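You operate a simulated robot arm through the tools that you are given. There is no shell and no other tool. Be economical: measure what you need, move in short steps, check, and stop when the job is done.

You are at the controls of a simulated robot arm. One attempt, no reset.

Task
Put things in order on the cream worktop by the toaster. At the end: the mustard jar stands where the blue oat bar packet (marked "OAT BARS") stood; the brown sand timer stands where the mustard jar stood; the blue oat bar packet stands on top of the green wiping pad; the teal battery from the cream worktop by the toaster is on the grey plate; the yellow furniture polish can stands where the brown sand timer stood; whatever was shut is shut again. Leave all else as you found it, and nothing knocked over.

The check looks at the end state, three seconds after you hand in, the way a careful person would. Anything else that was tipped, shoved, dropped, spilled or broken makes it a failure.

Robot
A 6-joint arm with a two-finger parallel gripper, fixed in place. Base frame: the origin is at the foot of the arm, x ahead of it, y to its left, z up; the work surface is at about z = 910. Units: mm, degrees, N and s.
With the tool pointing down near the work surface it reaches from about 360 to 760 mm from the base axis. Its first joint turns from -66.0 to 66.0 degrees. Payload 2.45 kg.
The tool frame sits at the grasp point between the pads (the TCP): z along the fingers, y along the line on which they close. The tips reach 24 mm beyond it. Largest opening 68 mm; finger width 17, thickness 10; the body of the gripper, 40 by 70 mm, starts 41 mm behind the TCP.
Orientation is that of the tool frame in the base frame, as a unit quaternion [w, x, y, z]. With the fingers straight down and closing along the base's y, the tool's x points along the base's -x, its y along +y and its z along -z.

Tools
- The arm moves only by the tool step_arm. Its argument "targets" is a list that holds one entry, the list of rows, each a list of 7 numbers: the gripper command, from -1 (fully open) to 1 (shut), values between in proportion, then the shift along the base's x, y, z in cm, then the turn, a rotation vector about the base's x, y, z in degrees. In form: [[[gripper, x, y, z, rx, ry, rz], ...]]. A call has 1 to 12 rows; each row shifts and turns the commanded pose from where the row before left it. Rows are played at 5 a second. More than 50 mm and 8.6 degrees between two rows, or a gripper value outside its range, and nothing of the call is played. Where a pose cannot be reached the arm comes as near as it can. A force on the tool above 40 N (or 10 N above the force at the start of the call, whichever is more), or a blocked arm, ends the call early, and 0.2 s more pass. The fingers move at their own pace (about 108 mm/s each) and stop on an object; they squeeze with about 44 N. The grip force told is the motor's: it shows also when the fingers shut on nothing. Time passes only in rows, and 0.2 s behind the last, so rows that do not move let the fingers close. It gives the time, the measured TCP pose, the force on the tool (base axes), the opening and the grip force at its end, in the units of the frame above (readings bear some noise), with the torque about the TCP (base axes, N m) and any sound that the robot's microphone picked up.
- Cameras (640 x 400 px; columns grow to the right, rows downward): "scene" is fixed at [173.3, 410.5, 1477.2]; the picture's right is [-0.72, -0.69, 0.00], its down [-0.31, 0.32, -0.89] and it looks along [0.62, -0.65, -0.45] (base axes); focal length 317 px, centre (320, 200). "wrist" rides on the gripper at [84, 11, -75] in the tool frame; the picture's right is [-0.13, 0.99, 0.00], its down [-0.60, -0.08, -0.79] and it looks along [-0.79, -0.10, 0.61] (tool axes); focal length 251 px, centre (320, 200). There is no depth. A picture from a camera that has moved, and an enlarged one, comes with that camera's place and axes in the base frame and with its lens.
- capture(camera): a new picture of that camera. No time passes.
- inspect(camera, box): a new picture of the part [left, top, right, bottom] of that camera's present view, enlarged. No time passes.
- close_job(): hands the job in; it is judged then, once.

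Go step by step. Nothing tells you positions but the pictures and the camera data: compare them with the known pose of the tool, close in by small moves and look again before you grip or let go. The budget is 120 turns and 64 pictures, counting those below and the enlarged ones. Unless the task says otherwise, let go and move clear before handing in, and close with one line.

The tools are called after ">>>" as name(argument=value, ...) on one line, values as JSON. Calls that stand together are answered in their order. step_arm: Moves the arm, as the interface text tells. Its arguments: {"type":"object","properties":{"targets":{"type":"array"}},"required":["targets"]} The other tools are called the same way: capture (camera) takes a picture; inspect (camera, box) takes an enlarged picture of a part of a camera's view; close_job () hands the job in.

At the start:

```text
t: 0.0
eef_pos: [488.1, 72.9, 1234.5]
ee_rot: [0.001, 0.0, 1.0, 0.001]
contact_force: [-0.1, -0.8, -0.6]
wrist_torque: [-0.03, -0.01, -0.01]
finger_gap: 68.1
grasp_force: 0.1
```

scene: 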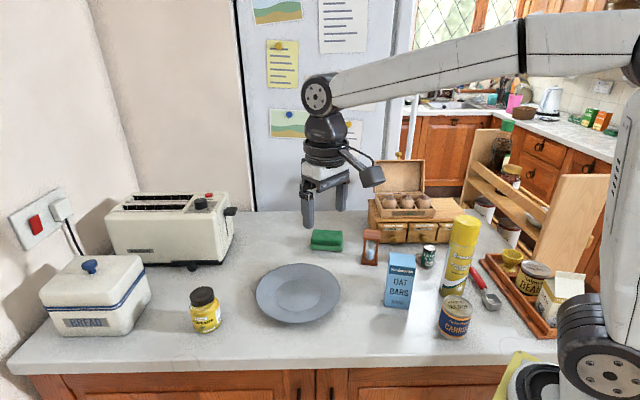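
wrist: 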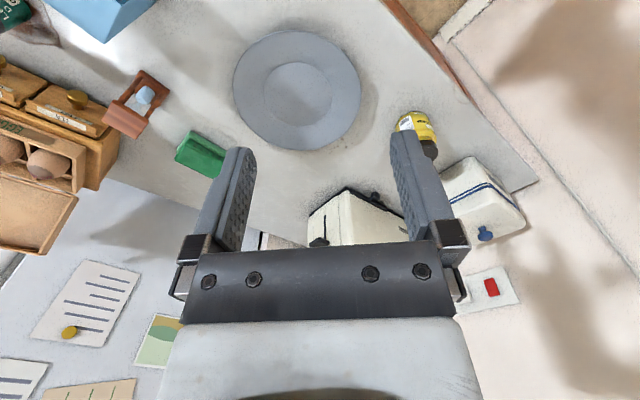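

I see the worktop with the jar at left, the packet, timer and can at right. I'll take closer looks at the items first, to find the battery and the exact bases.

>>> inspect(camera="scene", box=[350, 180, 510, 280])

>>> inspect(camera="scene", box=[340, 240, 500, 340])

>>> inspect(camera="scene", box=[170, 220, 380, 351])

>>> inspect(camera="scene", box=[440, 220, 640, 345])

```text
4.00 times, centred on (430, 230) of scene
camera zoom: at [173.3, 410.5, 1477.2], right [-0.72, -0.69, 0.0], down [-0.31, 0.32, -0.89], along [0.62, -0.65, -0.45], focal length 1270 px, centre (-120, 80)
```

zoom: 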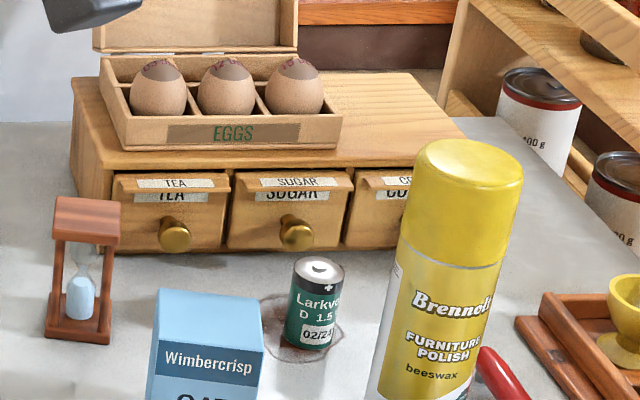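

```text
4.00 times, centred on (420, 290) of scene
camera zoom: at [173.3, 410.5, 1477.2], right [-0.72, -0.69, 0.0], down [-0.31, 0.32, -0.89], along [0.62, -0.65, -0.45], focal length 1270 px, centre (-80, -160)
```

zoom: 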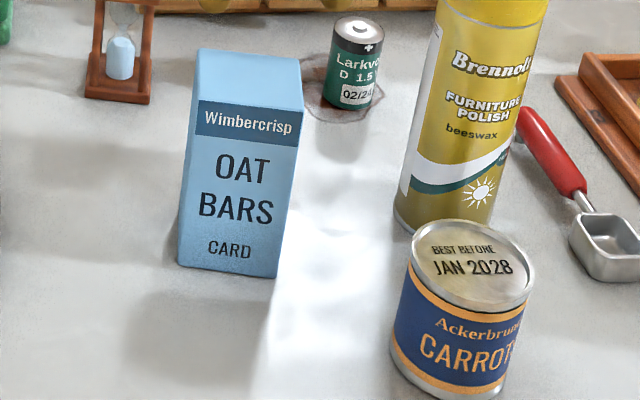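

```text
3.05 times, centred on (275, 286) of scene
camera zoom: at [173.3, 410.5, 1477.2], right [-0.72, -0.69, 0.0], down [-0.31, 0.32, -0.89], along [0.62, -0.65, -0.45], focal length 968 px, centre (457, -61)
```

zoom: 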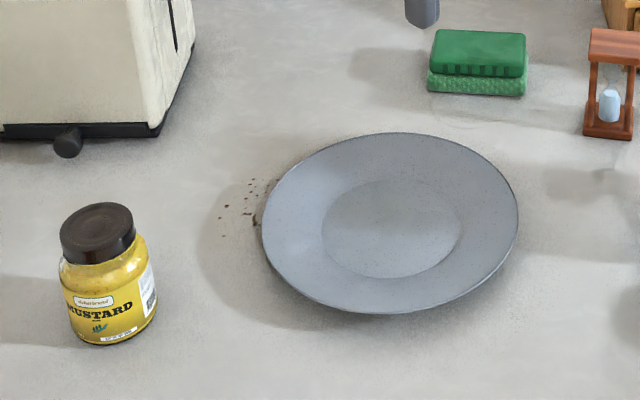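

```text
3.20 times, centred on (540, 282) of scene
camera zoom: at [173.3, 410.5, 1477.2], right [-0.72, -0.69, 0.0], down [-0.31, 0.32, -0.89], along [0.62, -0.65, -0.45], focal length 1016 px, centre (-384, -64)
```

zoom: 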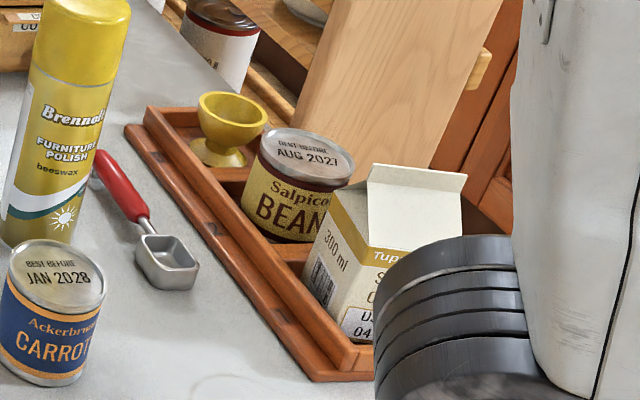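

The teal D cell stands near the drawers. The packet is at about (440,-141), turned about 30°, and roughly 120 mm tall. I'll move the arm above it with the tool turned and look with the wrist camera.

>>> step_arm(targets=[[[-1, -1, -4.2, -0.7, 0, 0, 6], [-1, -1, -4.2, -0.7, 0, 0, 6], [-1, -1, -4.2, -0.7, 0, 0, 6], [-1, -1, -4.2, -0.7, 0, 0, 6], [-1, -0.8, -4.6, -0.7, 0, 0, 6], [-1, 0, 0, 0, 0, 0, 0]]])

>>> capture(camera="wrist")

```text
t: 1.4
eef_pos: [440.1, -139.7, 1198.7]
ee_rot: [0.001, -0.259, 0.966, 0.001]
contact_force: [-0.2, 0.4, 0.2]
wrist_torque: [0.01, -0.02, 0.0]
finger_gap: 68.3
grasp_force: 0.0
```

```text
57 pictures are left
camera wrist: at [359.8, -171.5, 1272.6], right [-0.38, 0.92, 0.0], down [0.56, 0.23, 0.79], along [0.73, 0.31, -0.61], focal length 251 px, centre (320, 200)
```

wrist: 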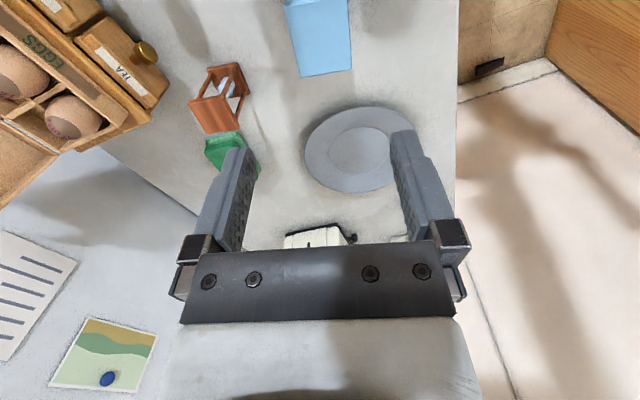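

The packet's top measures about 58 × 50 mm, turned about 31°, centred near (441,-138), so the tool sits square above it. I'll lower partway and check the clearance.

>>> step_arm(targets=[[[-1, 0.05, 0.1, -4, 0, 0, 0], [-1, 0, 0, -4, 0, 0, 0], [-1, 0, 0, -4, 0, 0, 0], [-1, 0, 0, 0, 0, 0, 0]]])

>>> capture(camera="wrist")

>>> inspect(camera="scene", box=[320, 170, 512, 290])

```text
t: 2.4
eef_pos: [440.2, -138.7, 1080.4]
ee_rot: [0.001, -0.259, 0.966, 0.001]
contact_force: [-1.1, 0.3, 0.7]
wrist_torque: [-0.02, -0.04, 0.01]
finger_gap: 67.9
grasp_force: 0.2
```

```text
56 pictures are left
camera wrist: at [359.7, -170.4, 1154.0], right [-0.38, 0.92, 0.0], down [0.56, 0.23, 0.79], along [0.73, 0.31, -0.61], focal length 251 px, centre (320, 200)
```

wrist: 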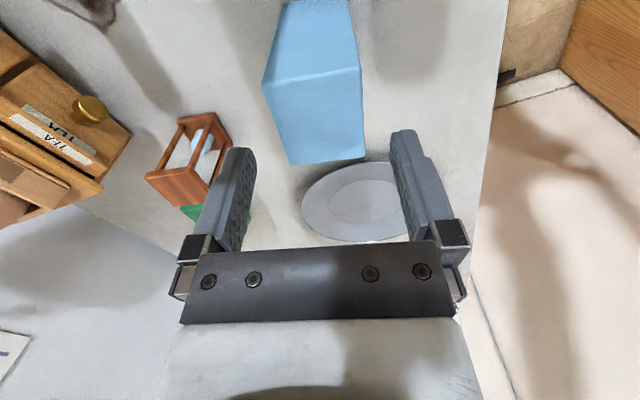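

```text
3.33 times, centred on (416, 230) of scene
camera zoom: at [173.3, 410.5, 1477.2], right [-0.72, -0.69, 0.0], down [-0.31, 0.32, -0.89], along [0.62, -0.65, -0.45], focal length 1058 px, centre (0, 100)
```

zoom: 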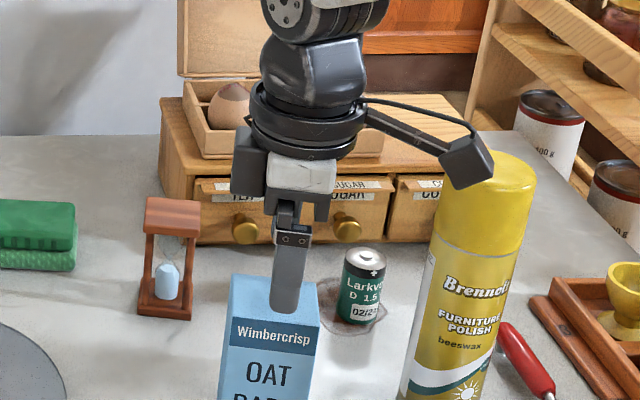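

The packet's top is centred at about (443,-136), yaw about 31.5°, with its top near z = 1030. I'll correct the position, go down and grip.

>>> step_arm(targets=[[[-1, 0.25, 0.3, -2, 0, 0, 1.5], [-1, 0, 0, -3, 0, 0, 0], [-1, 0, 0, -2.5, 0, 0, 0], [-1, 0, 0, 0, 0, 0, 0], [1, 0, 0, 0, 0, 0, 0], [1, 0, 0, 0, 0, 0, 0], [1, 0, 0, 0, 0, 0, 0]]])

>>> inspect(camera="scene", box=[320, 190, 512, 310])

```text
t: 4.0
eef_pos: [441.8, -135.6, 1003.6]
ee_rot: [0.0, -0.271, 0.963, 0.0]
contact_force: [0.7, -0.5, -0.2]
wrist_torque: [0.02, 0.01, 0.0]
finger_gap: 49.3
grasp_force: 44.0
```

```text
3.33 times, centred on (416, 250) of scene
camera zoom: at [173.3, 410.5, 1477.2], right [-0.72, -0.69, 0.0], down [-0.31, 0.32, -0.89], along [0.62, -0.65, -0.45], focal length 1058 px, centre (0, 33)
```

zoom: 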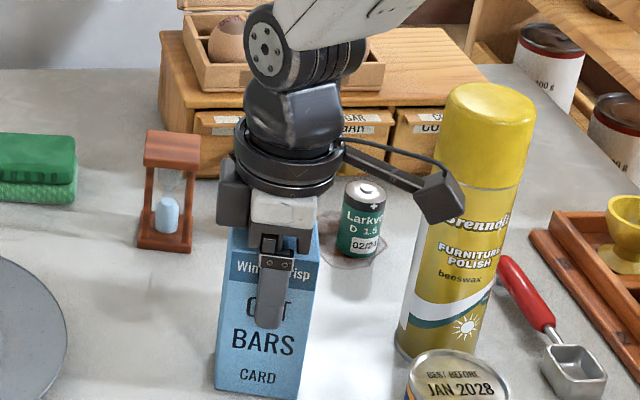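

The packet is gripped (opening 49 mm). I'll lift it and carry it toward the green pad, stopping short to look.

>>> step_arm(targets=[[[1, 0, 0, 4.5, 0, 0, 0], [1, 0, 0, 4.5, 0, 0, 0], [1, 0, 0, 4.5, 0, 0, 0], [1, 4, -0.8, 0, 0, 0, 1.5], [1, 4, -0.8, 0, 0, 0, 1.5], [1, 4, -0.8, 0, 0, 0, 1.5], [1, 4, -0.8, 0, 0, 0, 1.5], [1, 4, -0.8, 0, 0, 0, 1], [1, 0, 0, 0, 0, 0, 0]]])

>>> capture(camera="wrist")

>>> capture(camera="scene")

```text
t: 6.0
eef_pos: [640.2, -177.6, 1145.4]
ee_rot: [0.0, -0.33, 0.944, 0.002]
contact_force: [0.1, 0.3, -0.8]
wrist_torque: [-0.02, -0.02, 0.06]
finger_gap: 49.0
grasp_force: 43.7
```

```text
53 pictures are left
camera wrist: at [567.0, -219.9, 1219.5], right [-0.52, 0.86, 0.0], down [0.52, 0.31, 0.79], along [0.68, 0.41, -0.61], focal length 251 px, centre (320, 200)
```

wrist: 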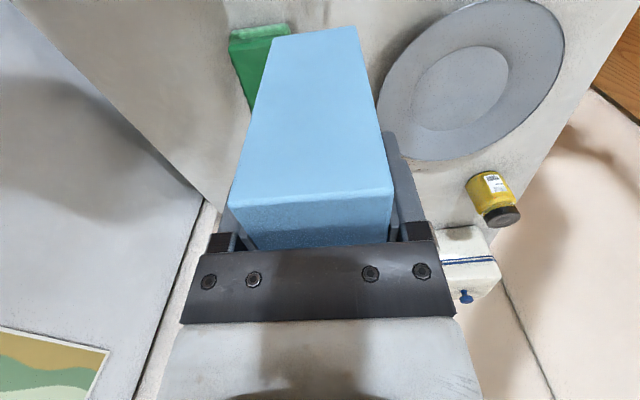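

```text
52 pictures are left
```

scene: 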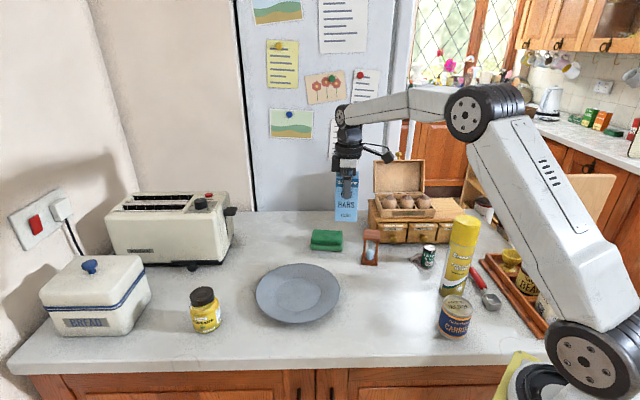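

The pad is centred at about (719,-192), yaw about 37.5°, with its top near z = 940–945. I'll move over it and lower partway.

>>> step_arm(targets=[[[1, 4, -0.7, 0, 0, 0, 0], [1, 3.9, -0.7, 0, 0, 0, -0.7], [1, 0, 0, -3.5, 0, 0, 0], [1, 0, 0, -3, 0, 0, 0], [1, 0, 0, 0, 0, 0, 0]]])

>>> inspect(camera="scene", box=[272, 165, 400, 265])

>>> capture(camera="wrist")

```text
t: 7.2
eef_pos: [723.5, -189.1, 1074.1]
ee_rot: [0.001, -0.323, 0.946, 0.002]
contact_force: [-0.3, 0.0, -0.5]
wrist_torque: [0.0, -0.02, -0.01]
finger_gap: 49.2
grasp_force: 44.5
```

```text
4.00 times, centred on (336, 215) of scene
camera zoom: at [173.3, 410.5, 1477.2], right [-0.72, -0.69, 0.0], down [-0.31, 0.32, -0.89], along [0.62, -0.65, -0.45], focal length 1270 px, centre (256, 140)
```

zoom: 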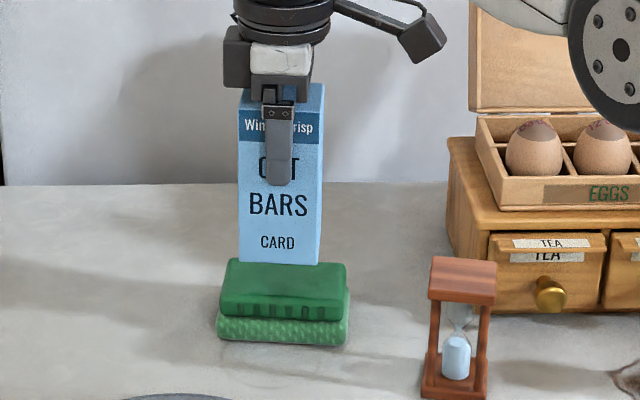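

```text
50 pictures are left
camera wrist: at [649.0, -231.2, 1148.8], right [-0.51, 0.86, 0.0], down [0.53, 0.31, 0.79], along [0.68, 0.4, -0.61], focal length 251 px, centre (320, 200)
```

wrist: 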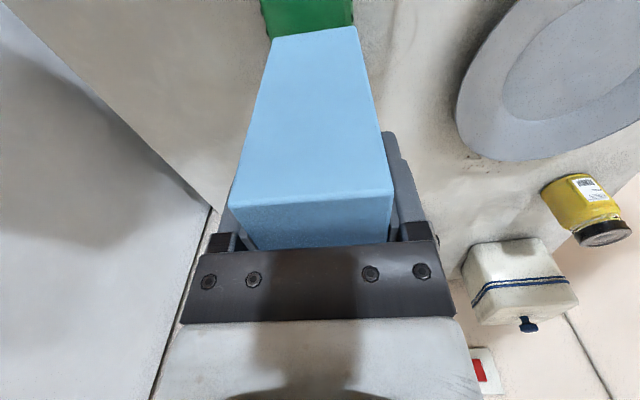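

The packet is aligned over the pad with its bottom about 35 mm above it. I'll go down most of the way and check the contact.

>>> step_arm(targets=[[[1, -0.3, -0.2, -1.5, 0, 0, 0], [1, 0, 0, -1.3, 0, 0, 0], [1, 0, 0, 0, 0, 0, 0]]])

>>> inspect(camera="scene", box=[288, 190, 368, 260])

```text
t: 8.0
eef_pos: [720.2, -193.0, 1046.0]
ee_rot: [0.001, -0.324, 0.946, 0.0]
contact_force: [0.3, -0.1, -0.1]
wrist_torque: [-0.03, 0.03, -0.02]
finger_gap: 49.0
grasp_force: 44.2
```

```text
5.71 times, centred on (328, 225) of scene
camera zoom: at [173.3, 410.5, 1477.2], right [-0.72, -0.69, 0.0], down [-0.31, 0.32, -0.89], along [0.62, -0.65, -0.45], focal length 1814 px, centre (274, 57)
```

zoom: 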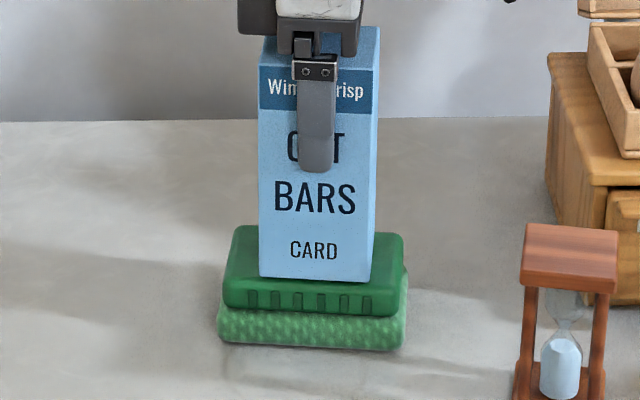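

The packet sits about 5 mm too near the front of the pad. I'll shift it back and ease down until it touches.

>>> step_arm(targets=[[[1, 0.3, -0.4, 0, 0, 0, 0], [1, 0, 0, -0.4, 0, 0, 0], [1, 0, 0, -0.3, 0, 0, 0], [1, 0, 0, 0, 0, 0, 0]]])

```text
t: 9.0
eef_pos: [723.7, -199.6, 1044.5]
ee_rot: [0.004, -0.324, 0.946, -0.001]
contact_force: [-4.7, 3.3, 31.2]
wrist_torque: [0.39, 0.76, 0.04]
finger_gap: 49.2
grasp_force: 44.1
```

It has touched the pad (31 N), so the pad top is near z = 950. I'll ease off the pressing and look.

>>> step_arm(targets=[[[1, 0, 0, 0.5, 0, 0, 0], [1, 0, 0, 0, 0, 0, 0]]])

>>> inspect(camera="scene", box=[288, 190, 368, 260])

```text
t: 9.6
eef_pos: [722.4, -198.4, 1043.3]
ee_rot: [0.001, -0.325, 0.946, -0.001]
contact_force: [5.9, -0.3, 13.9]
wrist_torque: [-0.03, -0.54, 0.0]
finger_gap: 49.2
grasp_force: 44.0
```

```text
5.71 times, centred on (328, 225) of scene
camera zoom: at [173.1, 410.6, 1477.2], right [-0.72, -0.69, 0.0], down [-0.31, 0.32, -0.89], along [0.62, -0.65, -0.45], focal length 1814 px, centre (274, 57)
```

zoom: 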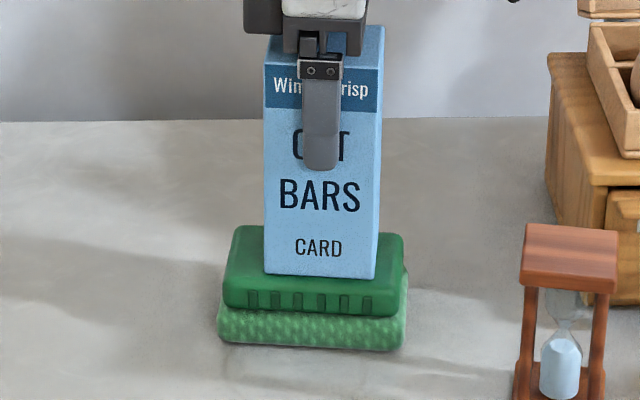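

The packet is seated well within the pad. I'll take off the remaining load, release, and rise straight up.

>>> step_arm(targets=[[[1, 0, 0, 0.1, 0, 0, 0], [-0.2, 0, 0, 0, 0, 0, 0], [-1, 0, 0, 0, 0, 0, 0], [-1, 0, 0, 0, 0, 0, 0], [-1, 0, 0, 3, 0, 0, 0], [-1, 0, 0, 4, 0, 0, 0], [-1, 0, 0, 4.5, 0, 0, 0], [-1, 0, 0, 0, 0, 0, 0]]])

>>> inspect(camera="scene", box=[272, 165, 400, 265])

```text
t: 11.4
eef_pos: [716.9, -197.9, 1159.9]
ee_rot: [0.0, -0.323, 0.946, 0.001]
contact_force: [-0.3, -0.1, -0.2]
wrist_torque: [-0.03, 0.0, 0.01]
finger_gap: 68.1
grasp_force: 0.0
```

```text
4.00 times, centred on (336, 215) of scene
camera zoom: at [173.2, 410.5, 1477.2], right [-0.72, -0.69, 0.0], down [-0.31, 0.32, -0.89], along [0.62, -0.65, -0.45], focal length 1270 px, centre (256, 140)
```

zoom: 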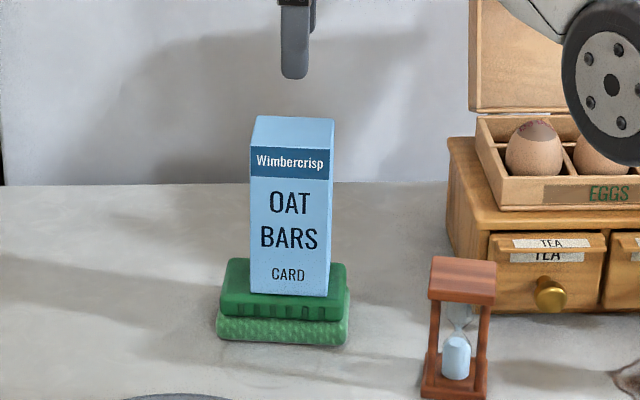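

The packet stands firmly on the pad. Next is the mustard jar at about (701,221), so I'll swing over it and look.

>>> step_arm(targets=[[[-1, -0.2, 4.2, 0, 0, 0, -2], [-1, -0.2, 4.2, 0, 0, 0, -2], [-1, -0.2, 4.2, 0, 0, 0, -2], [-1, -0.2, 4.2, 0, 0, 0, -2], [-1, -0.2, 4.2, 0, 0, 0, -2], [-1, -0.2, 4.2, 0, 0, 0, -2], [-1, -0.2, 4.2, 0, 0, 0, -2], [-1, -0.2, 4.2, -0.7, 0, 0, -2], [-1, -0.2, 4.2, -1, 0, 0, -2], [-1, -0.2, 4, -1, 0, 0, -2], [-1, 0, 0, 0, 0, 0, 0]]])

>>> capture(camera="wrist")

>>> inspect(camera="scene", box=[150, 240, 278, 340])

```text
t: 13.8
eef_pos: [700.0, 221.9, 1130.9]
ee_rot: [0.001, -0.153, 0.988, 0.0]
contact_force: [0.0, -0.2, 0.5]
wrist_torque: [-0.02, 0.0, -0.04]
finger_gap: 67.8
grasp_force: 0.2
```

```text
46 pictures are left
camera wrist: at [616.2, 207.0, 1205.1], right [-0.18, 0.98, 0.0], down [0.6, 0.11, 0.79], along [0.78, 0.14, -0.61], focal length 251 px, centre (320, 200)
```

wrist: 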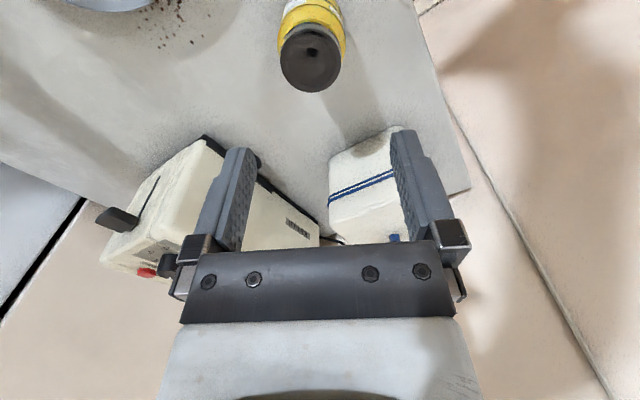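

```text
4.00 times, centred on (214, 290) of scene
camera zoom: at [173.2, 410.5, 1477.2], right [-0.72, -0.69, 0.0], down [-0.31, 0.32, -0.89], along [0.62, -0.65, -0.45], focal length 1270 px, centre (744, -160)
```

zoom: 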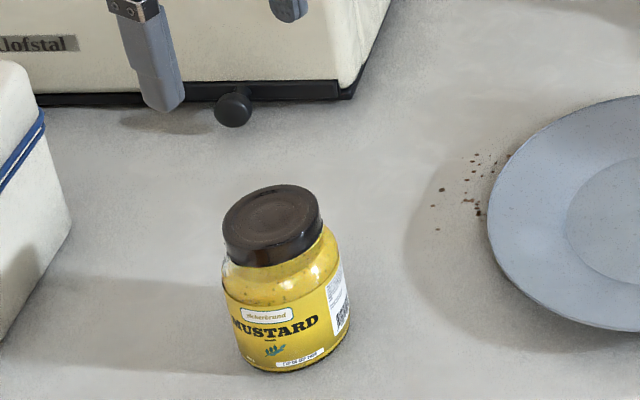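

The lid centre is at about (701,216), its top at z ≈ 1005 and about 47 mm wide. I'll line up and lower the tips beside the lid.

>>> step_arm(targets=[[[-1, 0.1, -0.55, -3, 0, 0, 0], [-1, 0, 0, -4, 0, 0, 0], [-1, 0, 0, -3, 0, 0, 0], [-1, 0, 0, 0, 0, 0, 0]]])

>>> capture(camera="wrist")

>>> inspect(camera="scene", box=[150, 240, 278, 340])

```text
t: 14.8
eef_pos: [701.2, 216.5, 1029.6]
ee_rot: [0.001, -0.155, 0.988, 0.0]
contact_force: [0.1, 0.0, 0.0]
wrist_torque: [0.0, 0.02, 0.01]
finger_gap: 67.7
grasp_force: 0.2
```

```text
44 pictures are left
camera wrist: at [617.7, 202.0, 1104.7], right [-0.18, 0.98, 0.0], down [0.6, 0.11, 0.79], along [0.78, 0.14, -0.61], focal length 251 px, centre (320, 200)
```

wrist: 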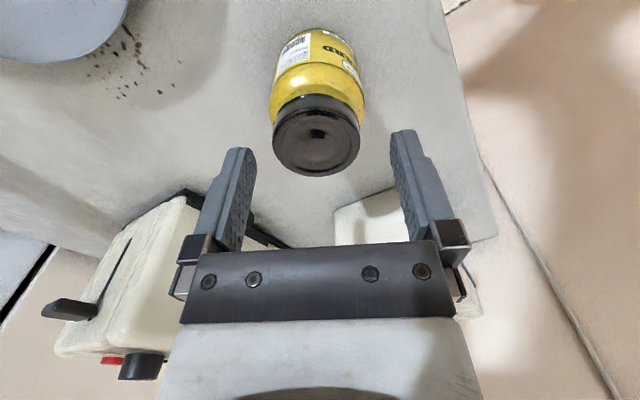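

```text
4.00 times, centred on (214, 290) of scene
camera zoom: at [173.3, 410.5, 1477.2], right [-0.72, -0.69, 0.0], down [-0.31, 0.32, -0.89], along [0.62, -0.65, -0.45], focal length 1270 px, centre (744, -160)
```

zoom: 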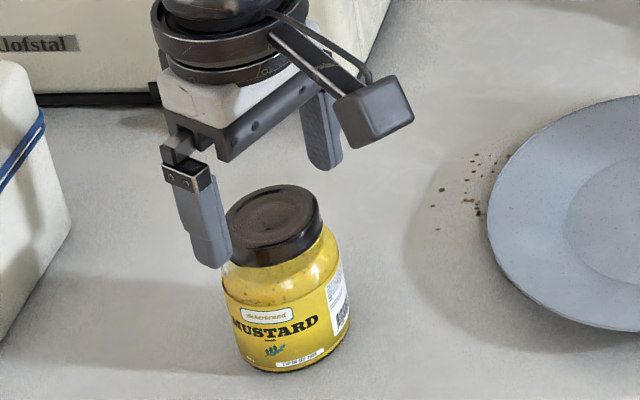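

The tool is well centred over the lid. I'll lower the last bit and close.

>>> step_arm(targets=[[[-1, -0.1, -0.1, -2.1, 0, 0, 0], [-1, 0, 0, 0, 0, 0, 0], [1, 0, 0, 0, 0, 0, 0], [1, 0, 0, 0, 0, 0, 0], [1, 0, 0, 0, 0, 0, 0]]])

>>> inspect(camera="scene", box=[150, 240, 278, 340])

```text
t: 16.0
eef_pos: [700.7, 215.4, 1009.5]
ee_rot: [0.001, -0.154, 0.988, 0.001]
contact_force: [0.1, -0.1, 0.3]
wrist_torque: [0.03, -0.04, 0.0]
finger_gap: 49.3
grasp_force: 44.3
```

```text
4.00 times, centred on (214, 290) of scene
camera zoom: at [173.3, 410.5, 1477.2], right [-0.72, -0.69, 0.0], down [-0.31, 0.32, -0.89], along [0.62, -0.65, -0.45], focal length 1270 px, centre (744, -160)
```

zoom: 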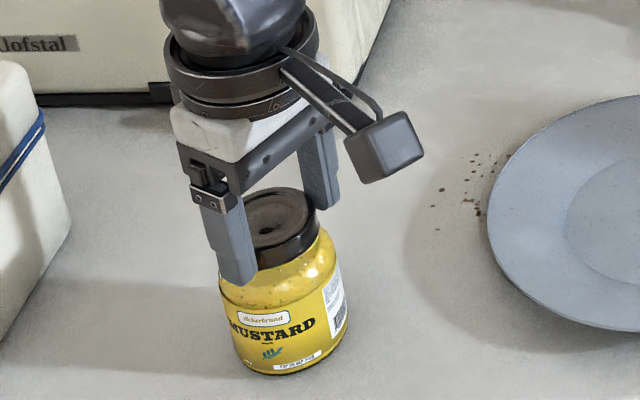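

The lid is gripped (49 mm). I'll lift and carry the jar to the packet's old spot at (443,-136).

>>> step_arm(targets=[[[1, 0, 0, 2, 0, 0, 0], [1, 0, 0, 4, 0, 0, 0], [1, 0, 0, 4, 0, 0, 0], [1, -3, -3.9, 0, 0, 0, -3], [1, -3, -3.9, 0, 0, 0, -4], [1, -3, -3.9, 0, 0, 0, -4], [1, -3, -3.9, 0, 0, 0, -4], [1, -3, -3.9, 0, 0, 0, -4], [1, -3, -3.9, 0, 0, 0, -4], [1, -3, -3.9, 0, 0, 0, -4], [1, 0, 0, 0, 0, 0, 0]]])

>>> capture(camera="scene")

```text
t: 18.4
eef_pos: [494.2, -59.9, 1107.5]
ee_rot: [0.001, 0.08, 0.997, 0.0]
contact_force: [-0.5, -0.3, -3.7]
wrist_torque: [0.03, 0.02, -0.01]
finger_gap: 49.6
grasp_force: 43.9
```

```text
41 pictures are left
```

scene: 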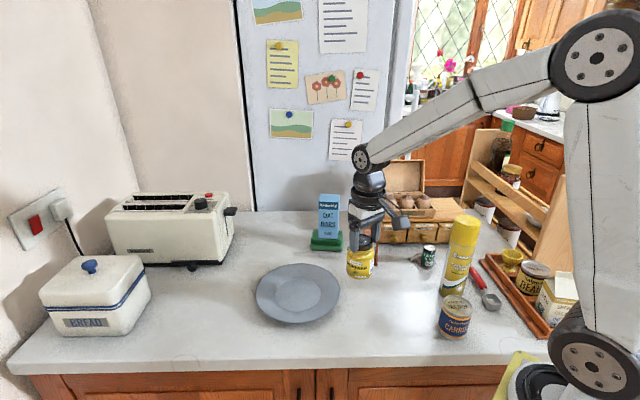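

The jar is held level. I'll go over the target and lower it to just above the top.

>>> step_arm(targets=[[[1, -2.5, -3.8, 0, 0, 0, 0], [1, -2.6, -3.8, 0, 0, 0, 0], [1, 0, 0, -3, 0, 0, 0], [1, 0, 0, -3, 0, 0, 0], [1, 0, 0, -2.5, 0, 0, 0], [1, 0, 0, 0, 0, 0, 0]]])

>>> inspect(camera="scene", box=[340, 240, 500, 340])

```text
t: 19.8
eef_pos: [440.1, -134.9, 1026.6]
ee_rot: [0.001, 0.081, 0.997, 0.0]
contact_force: [-0.2, 0.1, -3.9]
wrist_torque: [0.04, 0.02, 0.01]
finger_gap: 49.3
grasp_force: 43.7
```

```text
4.00 times, centred on (420, 290) of scene
camera zoom: at [173.3, 410.5, 1477.2], right [-0.72, -0.69, 0.0], down [-0.31, 0.32, -0.89], along [0.62, -0.65, -0.45], focal length 1270 px, centre (-80, -160)
```

zoom: 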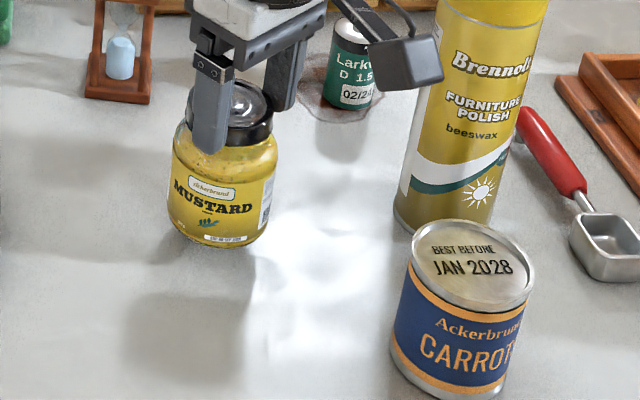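

It is hovering about 17 mm up at the right spot. I'll correct by 3 mm and set it down.

>>> step_arm(targets=[[[1, 0.25, -0.1, -1, 0, 0, 0], [1, 0, 0, -0.6, 0, 0, 0], [1, 0, 0, 0, 0, 0, 0]]])

```text
t: 20.6
eef_pos: [442.6, -136.7, 1009.2]
ee_rot: [0.001, 0.08, 0.997, 0.0]
contact_force: [-3.1, 1.0, 7.4]
wrist_torque: [0.43, 0.06, 0.08]
finger_gap: 49.4
grasp_force: 43.9
```

It is touching down lightly. I'll release and rise.

>>> step_arm(targets=[[[0, 0, 0, 0, 0, 0, 0], [-1, 0, 0, 0, 0, 0, 0], [-1, 0, 0, 0, 0, 0, 0], [-1, 0, 0, 3, 0, 0, 0], [-1, 0, 0, 4.5, 0, 0, 0], [-1, 0, 0, 4.5, 0, 0, 0], [-1, 0, 0, 0, 0, 0, 0]]])

>>> inspect(camera="scene", box=[340, 220, 500, 320])

```text
t: 22.2
eef_pos: [444.3, -138.1, 1129.7]
ee_rot: [0.001, 0.08, 0.997, 0.0]
contact_force: [-0.3, 0.6, 0.1]
wrist_torque: [0.03, -0.01, -0.02]
finger_gap: 67.8
grasp_force: 0.0
```

```text
4.00 times, centred on (420, 270) of scene
camera zoom: at [173.2, 410.5, 1477.2], right [-0.72, -0.69, 0.0], down [-0.31, 0.32, -0.89], along [0.62, -0.65, -0.45], focal length 1270 px, centre (-80, -80)
```

zoom: 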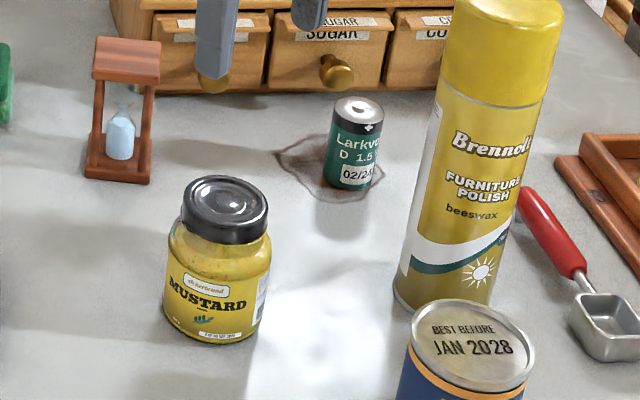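

The jar stands upright in the packet's old place. Next is the sand timer at about (579,-218), yaw about 33°, so I'll move above it and look.

>>> step_arm(targets=[[[-1, 2.2, -1.3, 0, 0, 0, 7], [-1, 2.2, -1.3, 0, 0, 0, 7], [-1, 2.2, -1.3, 0, 0, 0, 7], [-1, 2.3, -1.3, 0, 0, 0, 7], [-1, 2.3, -1.4, 0, 0, 0, 7], [-1, 2.3, -1.4, 0, 0, 0, 7], [-1, 0, 0, 0, 0, 0, 0]]])

>>> capture(camera="wrist")

```text
t: 23.8
eef_pos: [579.3, -218.0, 1130.3]
ee_rot: [0.0, -0.283, 0.959, 0.0]
contact_force: [-0.7, 0.0, 0.3]
wrist_torque: [0.0, -0.04, 0.01]
finger_gap: 68.0
grasp_force: 0.0
```

```text
38 pictures are left
camera wrist: at [501.4, -254.0, 1204.8], right [-0.43, 0.9, 0.0], down [0.55, 0.26, 0.79], along [0.72, 0.34, -0.61], focal length 251 px, centre (320, 200)
```

wrist: 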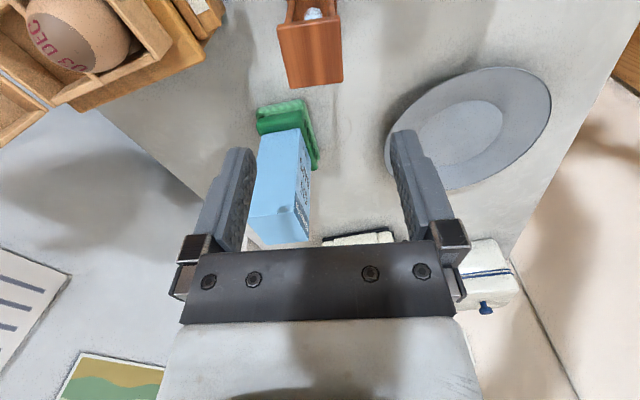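

The timer's top is 44 × 44 mm, centred at (580.5,-221.5), yaw 32.5°, with its top near z = 1003. I'll go down and grip the top section.

>>> step_arm(targets=[[[-1, 0.1, -0.35, -4, 0, 0, 0], [-1, 0, 0, -4, 0, 0, 0], [-1, 0, 0, -4, 0, 0, 0], [-1, 0, 0, -3, 0, 0, 0], [-1, 0, 0, 0, 0, 0, 0]]])

>>> inspect(camera="scene", box=[310, 190, 438, 270])

```text
t: 25.0
eef_pos: [582.5, -220.6, 981.5]
ee_rot: [0.002, -0.282, 0.959, 0.0]
contact_force: [0.7, -0.8, 0.7]
wrist_torque: [0.01, -0.02, 0.0]
finger_gap: 67.9
grasp_force: 0.1
```

```text
5.00 times, centred on (374, 230) of scene
camera zoom: at [173.3, 410.5, 1477.2], right [-0.72, -0.69, 0.0], down [-0.31, 0.32, -0.89], along [0.62, -0.65, -0.45], focal length 1587 px, centre (50, 50)
```

zoom: 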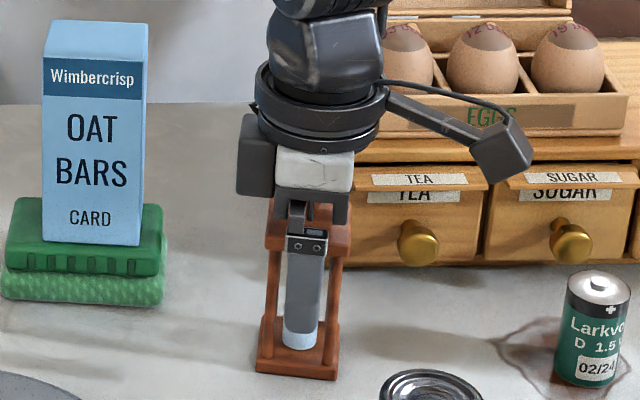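

The fingers straddle the top plate. I'll close and lift slightly.

>>> step_arm(targets=[[[1, 0, 0, 0, 0, 0, 0], [1, 0, 0, 0, 0, 0, 0], [1, 0, 0, 0, 0, 0, 0], [1, 0, 0, 2, 0, 0, 0], [1, 0, 0, 0, 0, 0, 0]]])

>>> inspect(camera="scene", box=[310, 190, 438, 270])

```text
t: 26.2
eef_pos: [579.1, -220.8, 1002.7]
ee_rot: [0.001, -0.283, 0.959, 0.001]
contact_force: [-1.0, -0.8, -0.9]
wrist_torque: [0.05, 0.01, 0.0]
finger_gap: 45.2
grasp_force: 44.0
```

```text
5.00 times, centred on (374, 230) of scene
camera zoom: at [173.3, 410.5, 1477.2], right [-0.72, -0.69, 0.0], down [-0.31, 0.32, -0.89], along [0.62, -0.65, -0.45], focal length 1587 px, centre (50, 50)
```

zoom: 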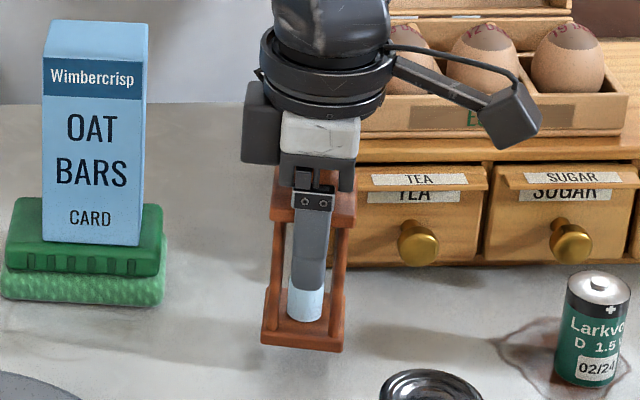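

The timer is held upright. I'll lift and carry it to the jar's old spot at (701,216.5).

>>> step_arm(targets=[[[1, 0, 0, 4, 0, 0, 0], [1, 0, 0, 4, 0, 0, 0], [1, 1.2, 4.3, 0, 0, 0, -1.5], [1, 1.2, 4.3, 0, 0, 0, -1.5], [1, 1.2, 4.3, 0, 0, 0, -1.5], [1, 1.2, 4.3, 0, 0, 0, -1.5], [1, 1.2, 4.3, 0, 0, 0, -1.5], [1, 1.2, 4.3, 0, 0, 0, -1.5], [1, 1.2, 4.4, 0, 0, 0, -1.5], [1, 1.2, 4.4, 0, 0, 0, -1.5], [1, 1.2, 4.4, 0, 0, 0, -1.5], [1, 1.2, 4.4, 0, 0, 0, -1.5]]])

>>> step_arm(targets=[[[1, 0, 0, -4, 0, 0, 0], [1, 0, 0, -3, 0, 0, 0], [1, 0, 0, 0, 0, 0, 0]]])

>>> inspect(camera="scene", box=[150, 240, 278, 340])

```text
t: 28.8
eef_pos: [700.9, 215.2, 1082.2]
ee_rot: [0.0, -0.154, 0.988, 0.0]
contact_force: [0.0, 0.4, -0.2]
wrist_torque: [0.0, 0.02, 0.0]
finger_gap: 45.0
grasp_force: 44.0
```

```text
t: 29.6
eef_pos: [699.1, 218.2, 1010.9]
ee_rot: [0.001, -0.154, 0.988, 0.001]
contact_force: [0.5, 0.4, -0.5]
wrist_torque: [-0.02, 0.01, 0.02]
finger_gap: 45.1
grasp_force: 43.6
```

```text
4.00 times, centred on (214, 290) of scene
camera zoom: at [173.3, 410.5, 1477.2], right [-0.72, -0.69, 0.0], down [-0.31, 0.32, -0.89], along [0.62, -0.65, -0.45], focal length 1270 px, centre (744, -160)
```

zoom: 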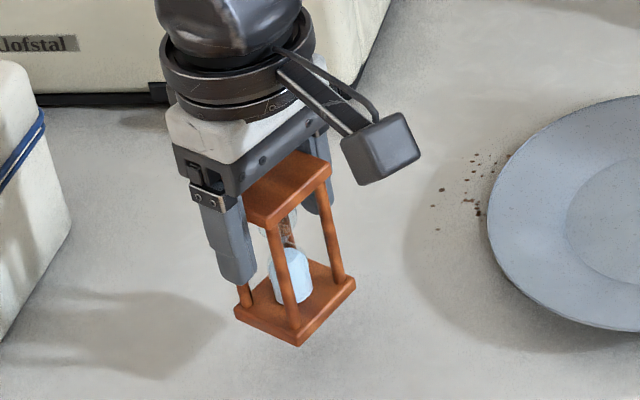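

It is about 29 mm above the worktop at the right spot. I'll lower it gently.

>>> step_arm(targets=[[[1, 0.15, -0.15, -1.5, 0, 0, 0], [1, 0, 0, -1.1, 0, 0, 0], [1, 0, 0, 0, 0, 0, 0]]])

```text
t: 30.4
eef_pos: [698.1, 212.2, 985.6]
ee_rot: [0.001, -0.155, 0.988, 0.0]
contact_force: [0.2, 0.4, -1.4]
wrist_torque: [-0.04, 0.01, 0.0]
finger_gap: 45.0
grasp_force: 43.6
```

There is no contact yet, so I'll lower a little more.

>>> step_arm(targets=[[[1, 0, 0.1, -0.3, 0, 0, 0], [1, 0, 0, -0.1, 0, 0, 0], [1, 0, 0, 0, 0, 0, 0]]])

>>> inspect(camera="scene", box=[150, 240, 278, 340])

```text
t: 31.2
eef_pos: [698.9, 214.4, 981.4]
ee_rot: [0.001, -0.155, 0.988, -0.001]
contact_force: [0.1, 0.7, -0.1]
wrist_torque: [0.03, 0.05, 0.0]
finger_gap: 45.0
grasp_force: 44.1
```

```text
4.00 times, centred on (214, 290) of scene
camera zoom: at [173.2, 410.5, 1477.2], right [-0.72, -0.69, 0.0], down [-0.31, 0.32, -0.89], along [0.62, -0.65, -0.45], focal length 1270 px, centre (744, -160)
```

zoom: 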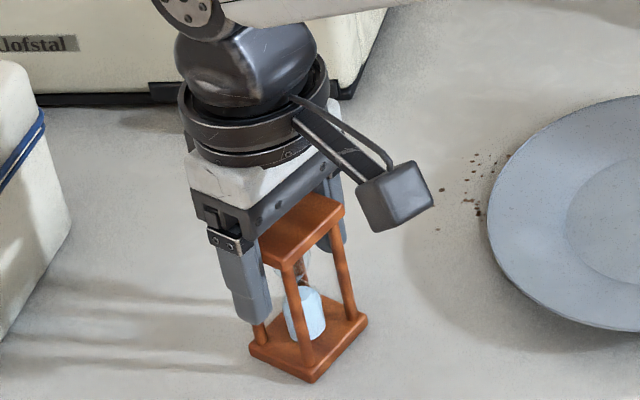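

The timer's base is at about (696,214). I'll shift it about 4 mm and set it down.

>>> step_arm(targets=[[[1, 0.4, 0.35, 0.2, 0, 0, 0], [1, 0, 0, -0.3, 0, 0, 0], [1, 0, 0, -0.1, 0, 0, 0], [1, 0, 0, 0, 0, 0, 0]]])

```text
t: 32.2
eef_pos: [705.4, 218.5, 980.8]
ee_rot: [0.003, -0.155, 0.988, 0.0]
contact_force: [-0.9, -1.0, 15.5]
wrist_torque: [0.18, 0.38, 0.07]
finger_gap: 45.4
grasp_force: 44.0
```

Now it is in contact (15 N). I'll ease off a touch, release and rise.

>>> step_arm(targets=[[[1, 0, 0, 0.15, 0, 0, 0], [0.2, 0, 0, 0, 0, 0, 0], [-1, 0, 0, 0, 0, 0, 0], [-1, 0, 0, 0, 0, 0, 0], [-1, 0, 0, 3, 0, 0, 0], [-1, 0, 0, 4.5, 0, 0, 0], [-1, 0, 0, 4.5, 0, 0, 0], [-1, 0, 0, 4.5, 0, 0, 0], [-1, 0, 0, 0, 0, 0, 0]]])

>>> inspect(camera="scene", box=[150, 240, 278, 340])

```text
t: 34.2
eef_pos: [707.1, 220.3, 1145.6]
ee_rot: [0.0, -0.154, 0.988, 0.0]
contact_force: [0.0, 0.3, 0.2]
wrist_torque: [0.01, -0.03, 0.0]
finger_gap: 67.9
grasp_force: 0.1
```

```text
4.00 times, centred on (214, 290) of scene
camera zoom: at [173.3, 410.5, 1477.2], right [-0.72, -0.69, 0.0], down [-0.31, 0.32, -0.89], along [0.62, -0.65, -0.45], focal length 1270 px, centre (744, -160)
```

zoom: 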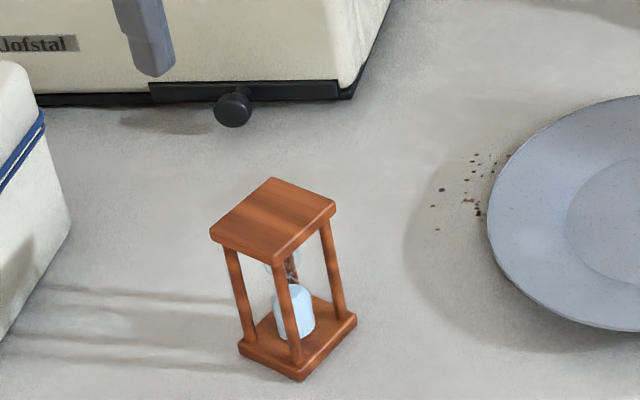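

The timer stands where the jar was. Next is the polish can at about (356,-254), so I'll move high above it to look.

>>> step_arm(targets=[[[-1, -2.5, -3.4, 1, 0, 0, -4], [-1, -2.5, -3.4, 1, 0, 0, -4], [-1, -2.5, -3.4, 1, 0, 0, -4], [-1, -2.5, -3.4, 1, 0, 0, -4], [-1, -2.5, -3.4, 1, 0, 0, -4], [-1, -2.5, -3.4, 1, 0, 0, -4], [-1, -2.5, -3.4, 1, 0, 0, -4], [-1, -2.5, -3.4, 1, 0, 0, -4], [-1, -2.5, -3.4, 1, 0, 0, -4], [-1, -2.5, -3.4, 1, 0, 0, -4]]])

>>> step_arm(targets=[[[-1, -2.5, -3.4, 0, 0, 0, -4], [-1, -2.5, -3.4, 0, 0, 0, -4], [-1, -2.5, -3.4, 0, 0, 0, -4], [-1, -2.5, -3.2, 0, 0, 0, 0], [-1, 0, 0, 0, 0, 0, 0]]])

>>> capture(camera="wrist")

>>> inspect(camera="scene", box=[400, 180, 528, 300])

```text
t: 36.4
eef_pos: [453.4, -122.8, 1247.0]
ee_rot: [0.001, 0.193, 0.981, -0.001]
contact_force: [-0.9, 0.0, -0.6]
wrist_torque: [0.0, 0.0, -0.01]
finger_gap: 68.0
grasp_force: 0.2
```

```text
t: 37.6
eef_pos: [355.2, -257.9, 1245.6]
ee_rot: [0.0, 0.295, 0.956, 0.0]
contact_force: [0.6, -0.4, -0.4]
wrist_torque: [-0.02, 0.05, -0.02]
finger_gap: 68.0
grasp_force: 0.0
```

```text
32 pictures are left
camera wrist: at [290.0, -200.5, 1319.4], right [0.66, 0.75, 0.0], down [0.45, -0.4, 0.79], along [0.59, -0.53, -0.61], focal length 251 px, centre (320, 200)
```

wrist: 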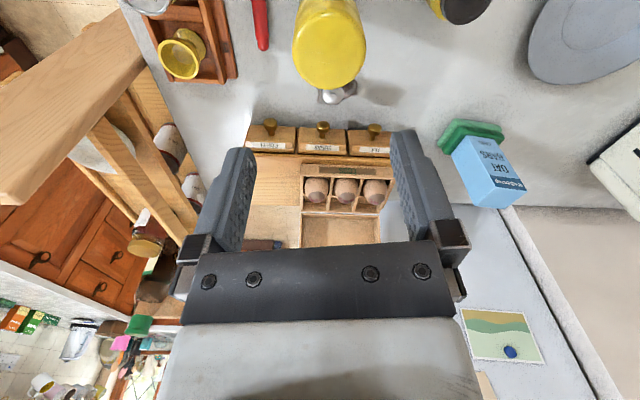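

```text
3.33 times, centred on (464, 240) of scene
camera zoom: at [173.3, 410.5, 1477.2], right [-0.72, -0.69, 0.0], down [-0.31, 0.32, -0.89], along [0.62, -0.65, -0.45], focal length 1058 px, centre (-160, 67)
```

zoom: 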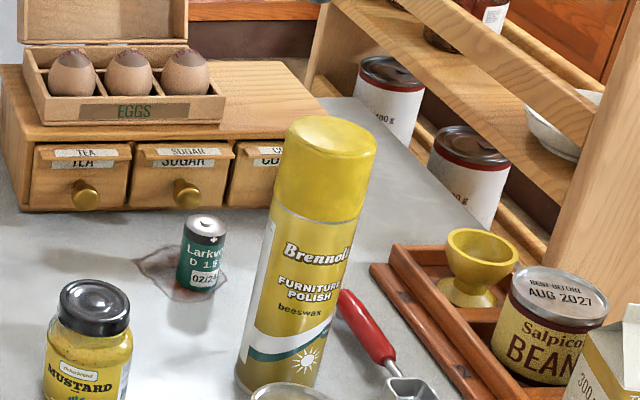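

The cap centre is at about (355.5,-252.5), 57–60 mm wide. I'll lower until the tips are just above the cap and recheck the centring.

>>> step_arm(targets=[[[-1, 0, 0.5, -3, 0, 0, 0], [-1, 0, 0, -3, 0, 0, 0], [-1, 0, 0, -3, 0, 0, 0], [-1, 0, 0, 0, 0, 0, 0]]])

>>> capture(camera="wrist")

>>> inspect(camera="scene", box=[400, 160, 528, 260])

```text
t: 38.6
eef_pos: [354.4, -254.5, 1155.2]
ee_rot: [0.001, 0.294, 0.956, 0.0]
contact_force: [0.9, 0.4, 0.4]
wrist_torque: [-0.02, -0.01, 0.0]
finger_gap: 67.9
grasp_force: 0.0
```

```text
30 pictures are left
camera wrist: at [290.8, -195.9, 1229.8], right [0.66, 0.75, 0.0], down [0.45, -0.4, 0.79], along [0.59, -0.53, -0.61], focal length 251 px, centre (320, 200)
```

wrist: 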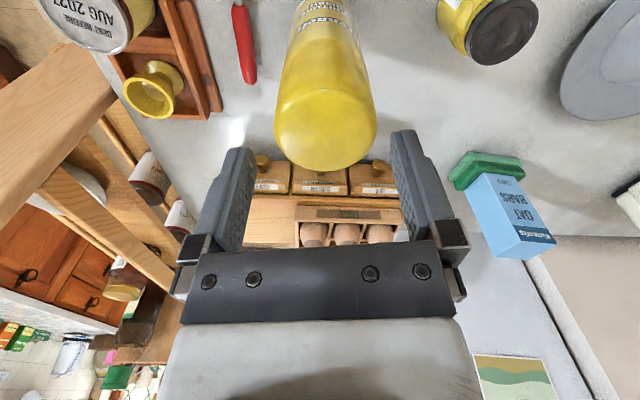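

```text
4.00 times, centred on (464, 210) of scene
camera zoom: at [173.3, 410.5, 1477.2], right [-0.72, -0.69, 0.0], down [-0.31, 0.32, -0.89], along [0.62, -0.65, -0.45], focal length 1270 px, centre (-256, 160)
```

zoom: 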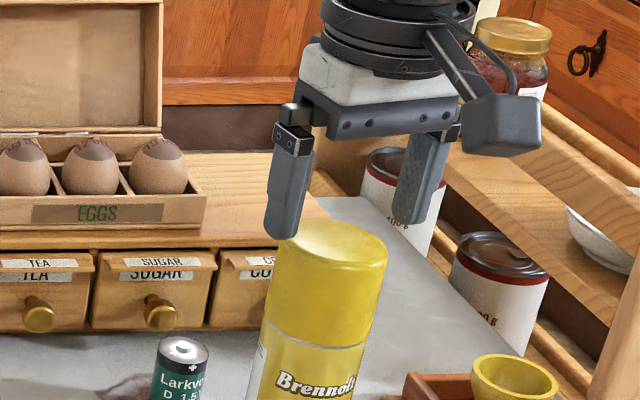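

The cap sits 3–4 mm off along +y. I'll correct that and lower until the tips just pass its rim, then recheck.

>>> step_arm(targets=[[[-1, 0.15, 0.35, 0, 0, 0, 0], [-1, 0, 0, -1, 0, 0, 0], [-1, 0, 0, -1, 0, 0, 0], [-1, 0, 0, 0, 0, 0, 0]]])

>>> capture(camera="wrist")

```text
t: 39.6
eef_pos: [356.9, -248.0, 1137.4]
ee_rot: [0.001, 0.294, 0.956, 0.0]
contact_force: [-1.2, 0.5, 0.7]
wrist_torque: [-0.03, -0.01, 0.02]
finger_gap: 68.0
grasp_force: 0.0
```

```text
28 pictures are left
camera wrist: at [291.4, -190.8, 1211.5], right [0.66, 0.75, 0.0], down [0.45, -0.4, 0.79], along [0.59, -0.53, -0.61], focal length 251 px, centre (320, 200)
```

wrist: 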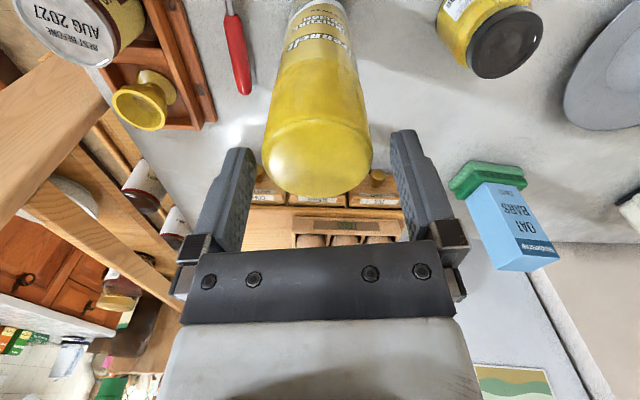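

The cap is centred between the fingers. I'll go down onto the cap and grip.

>>> step_arm(targets=[[[-1, -0.2, -0.1, -1, 0, 0, 0], [-1, 0, 0, -1.5, 0, 0, 0], [-1, 0, 0, -1.7, 0, 0, 0], [-1, 0, 0, 0, 0, 0, 0]]])

>>> inspect(camera="scene", box=[400, 200, 528, 300])

```text
t: 40.6
eef_pos: [354.0, -249.5, 1093.4]
ee_rot: [0.0, 0.294, 0.956, 0.0]
contact_force: [0.3, 0.4, -0.6]
wrist_torque: [-0.04, -0.03, 0.0]
finger_gap: 67.9
grasp_force: 0.1
```

```text
4.00 times, centred on (464, 250) of scene
camera zoom: at [173.3, 410.5, 1477.2], right [-0.72, -0.69, 0.0], down [-0.31, 0.32, -0.89], along [0.62, -0.65, -0.45], focal length 1270 px, centre (-256, 0)
```

zoom: 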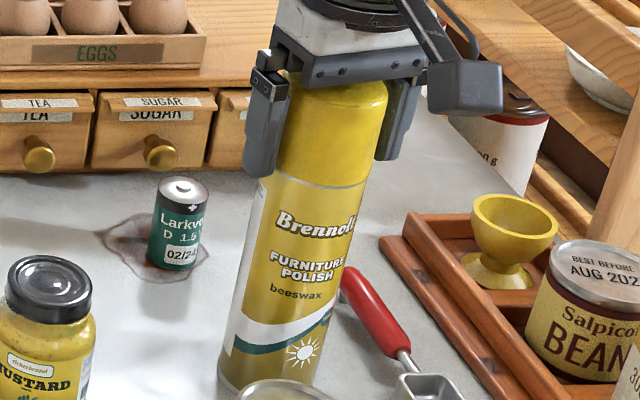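

The fingers straddle the cap evenly. I'll close and lift a bit.

>>> step_arm(targets=[[[1, 0, 0, 0, 0, 0, 0], [1, 0, 0, 0, 0, 0, 0], [1, 0, 0, 0, 0, 0, 0], [1, 0, 0, 2, 0, 0, 0], [1, 0, 0, 0, 0, 0, 0]]])

>>> inspect(camera="scene", box=[400, 200, 528, 300])

```text
t: 41.8
eef_pos: [353.8, -248.3, 1115.3]
ee_rot: [0.001, 0.294, 0.956, 0.0]
contact_force: [0.7, 0.6, -3.6]
wrist_torque: [-0.01, 0.03, -0.01]
finger_gap: 56.7
grasp_force: 44.0
```

```text
4.00 times, centred on (464, 250) of scene
camera zoom: at [173.3, 410.5, 1477.2], right [-0.72, -0.69, 0.0], down [-0.31, 0.32, -0.89], along [0.62, -0.65, -0.45], focal length 1270 px, centre (-256, 0)
```

zoom: 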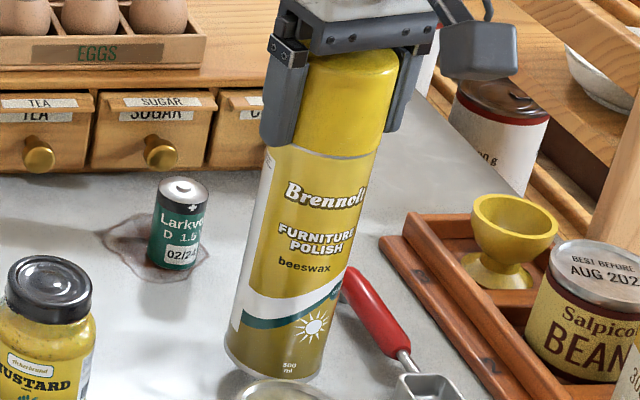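

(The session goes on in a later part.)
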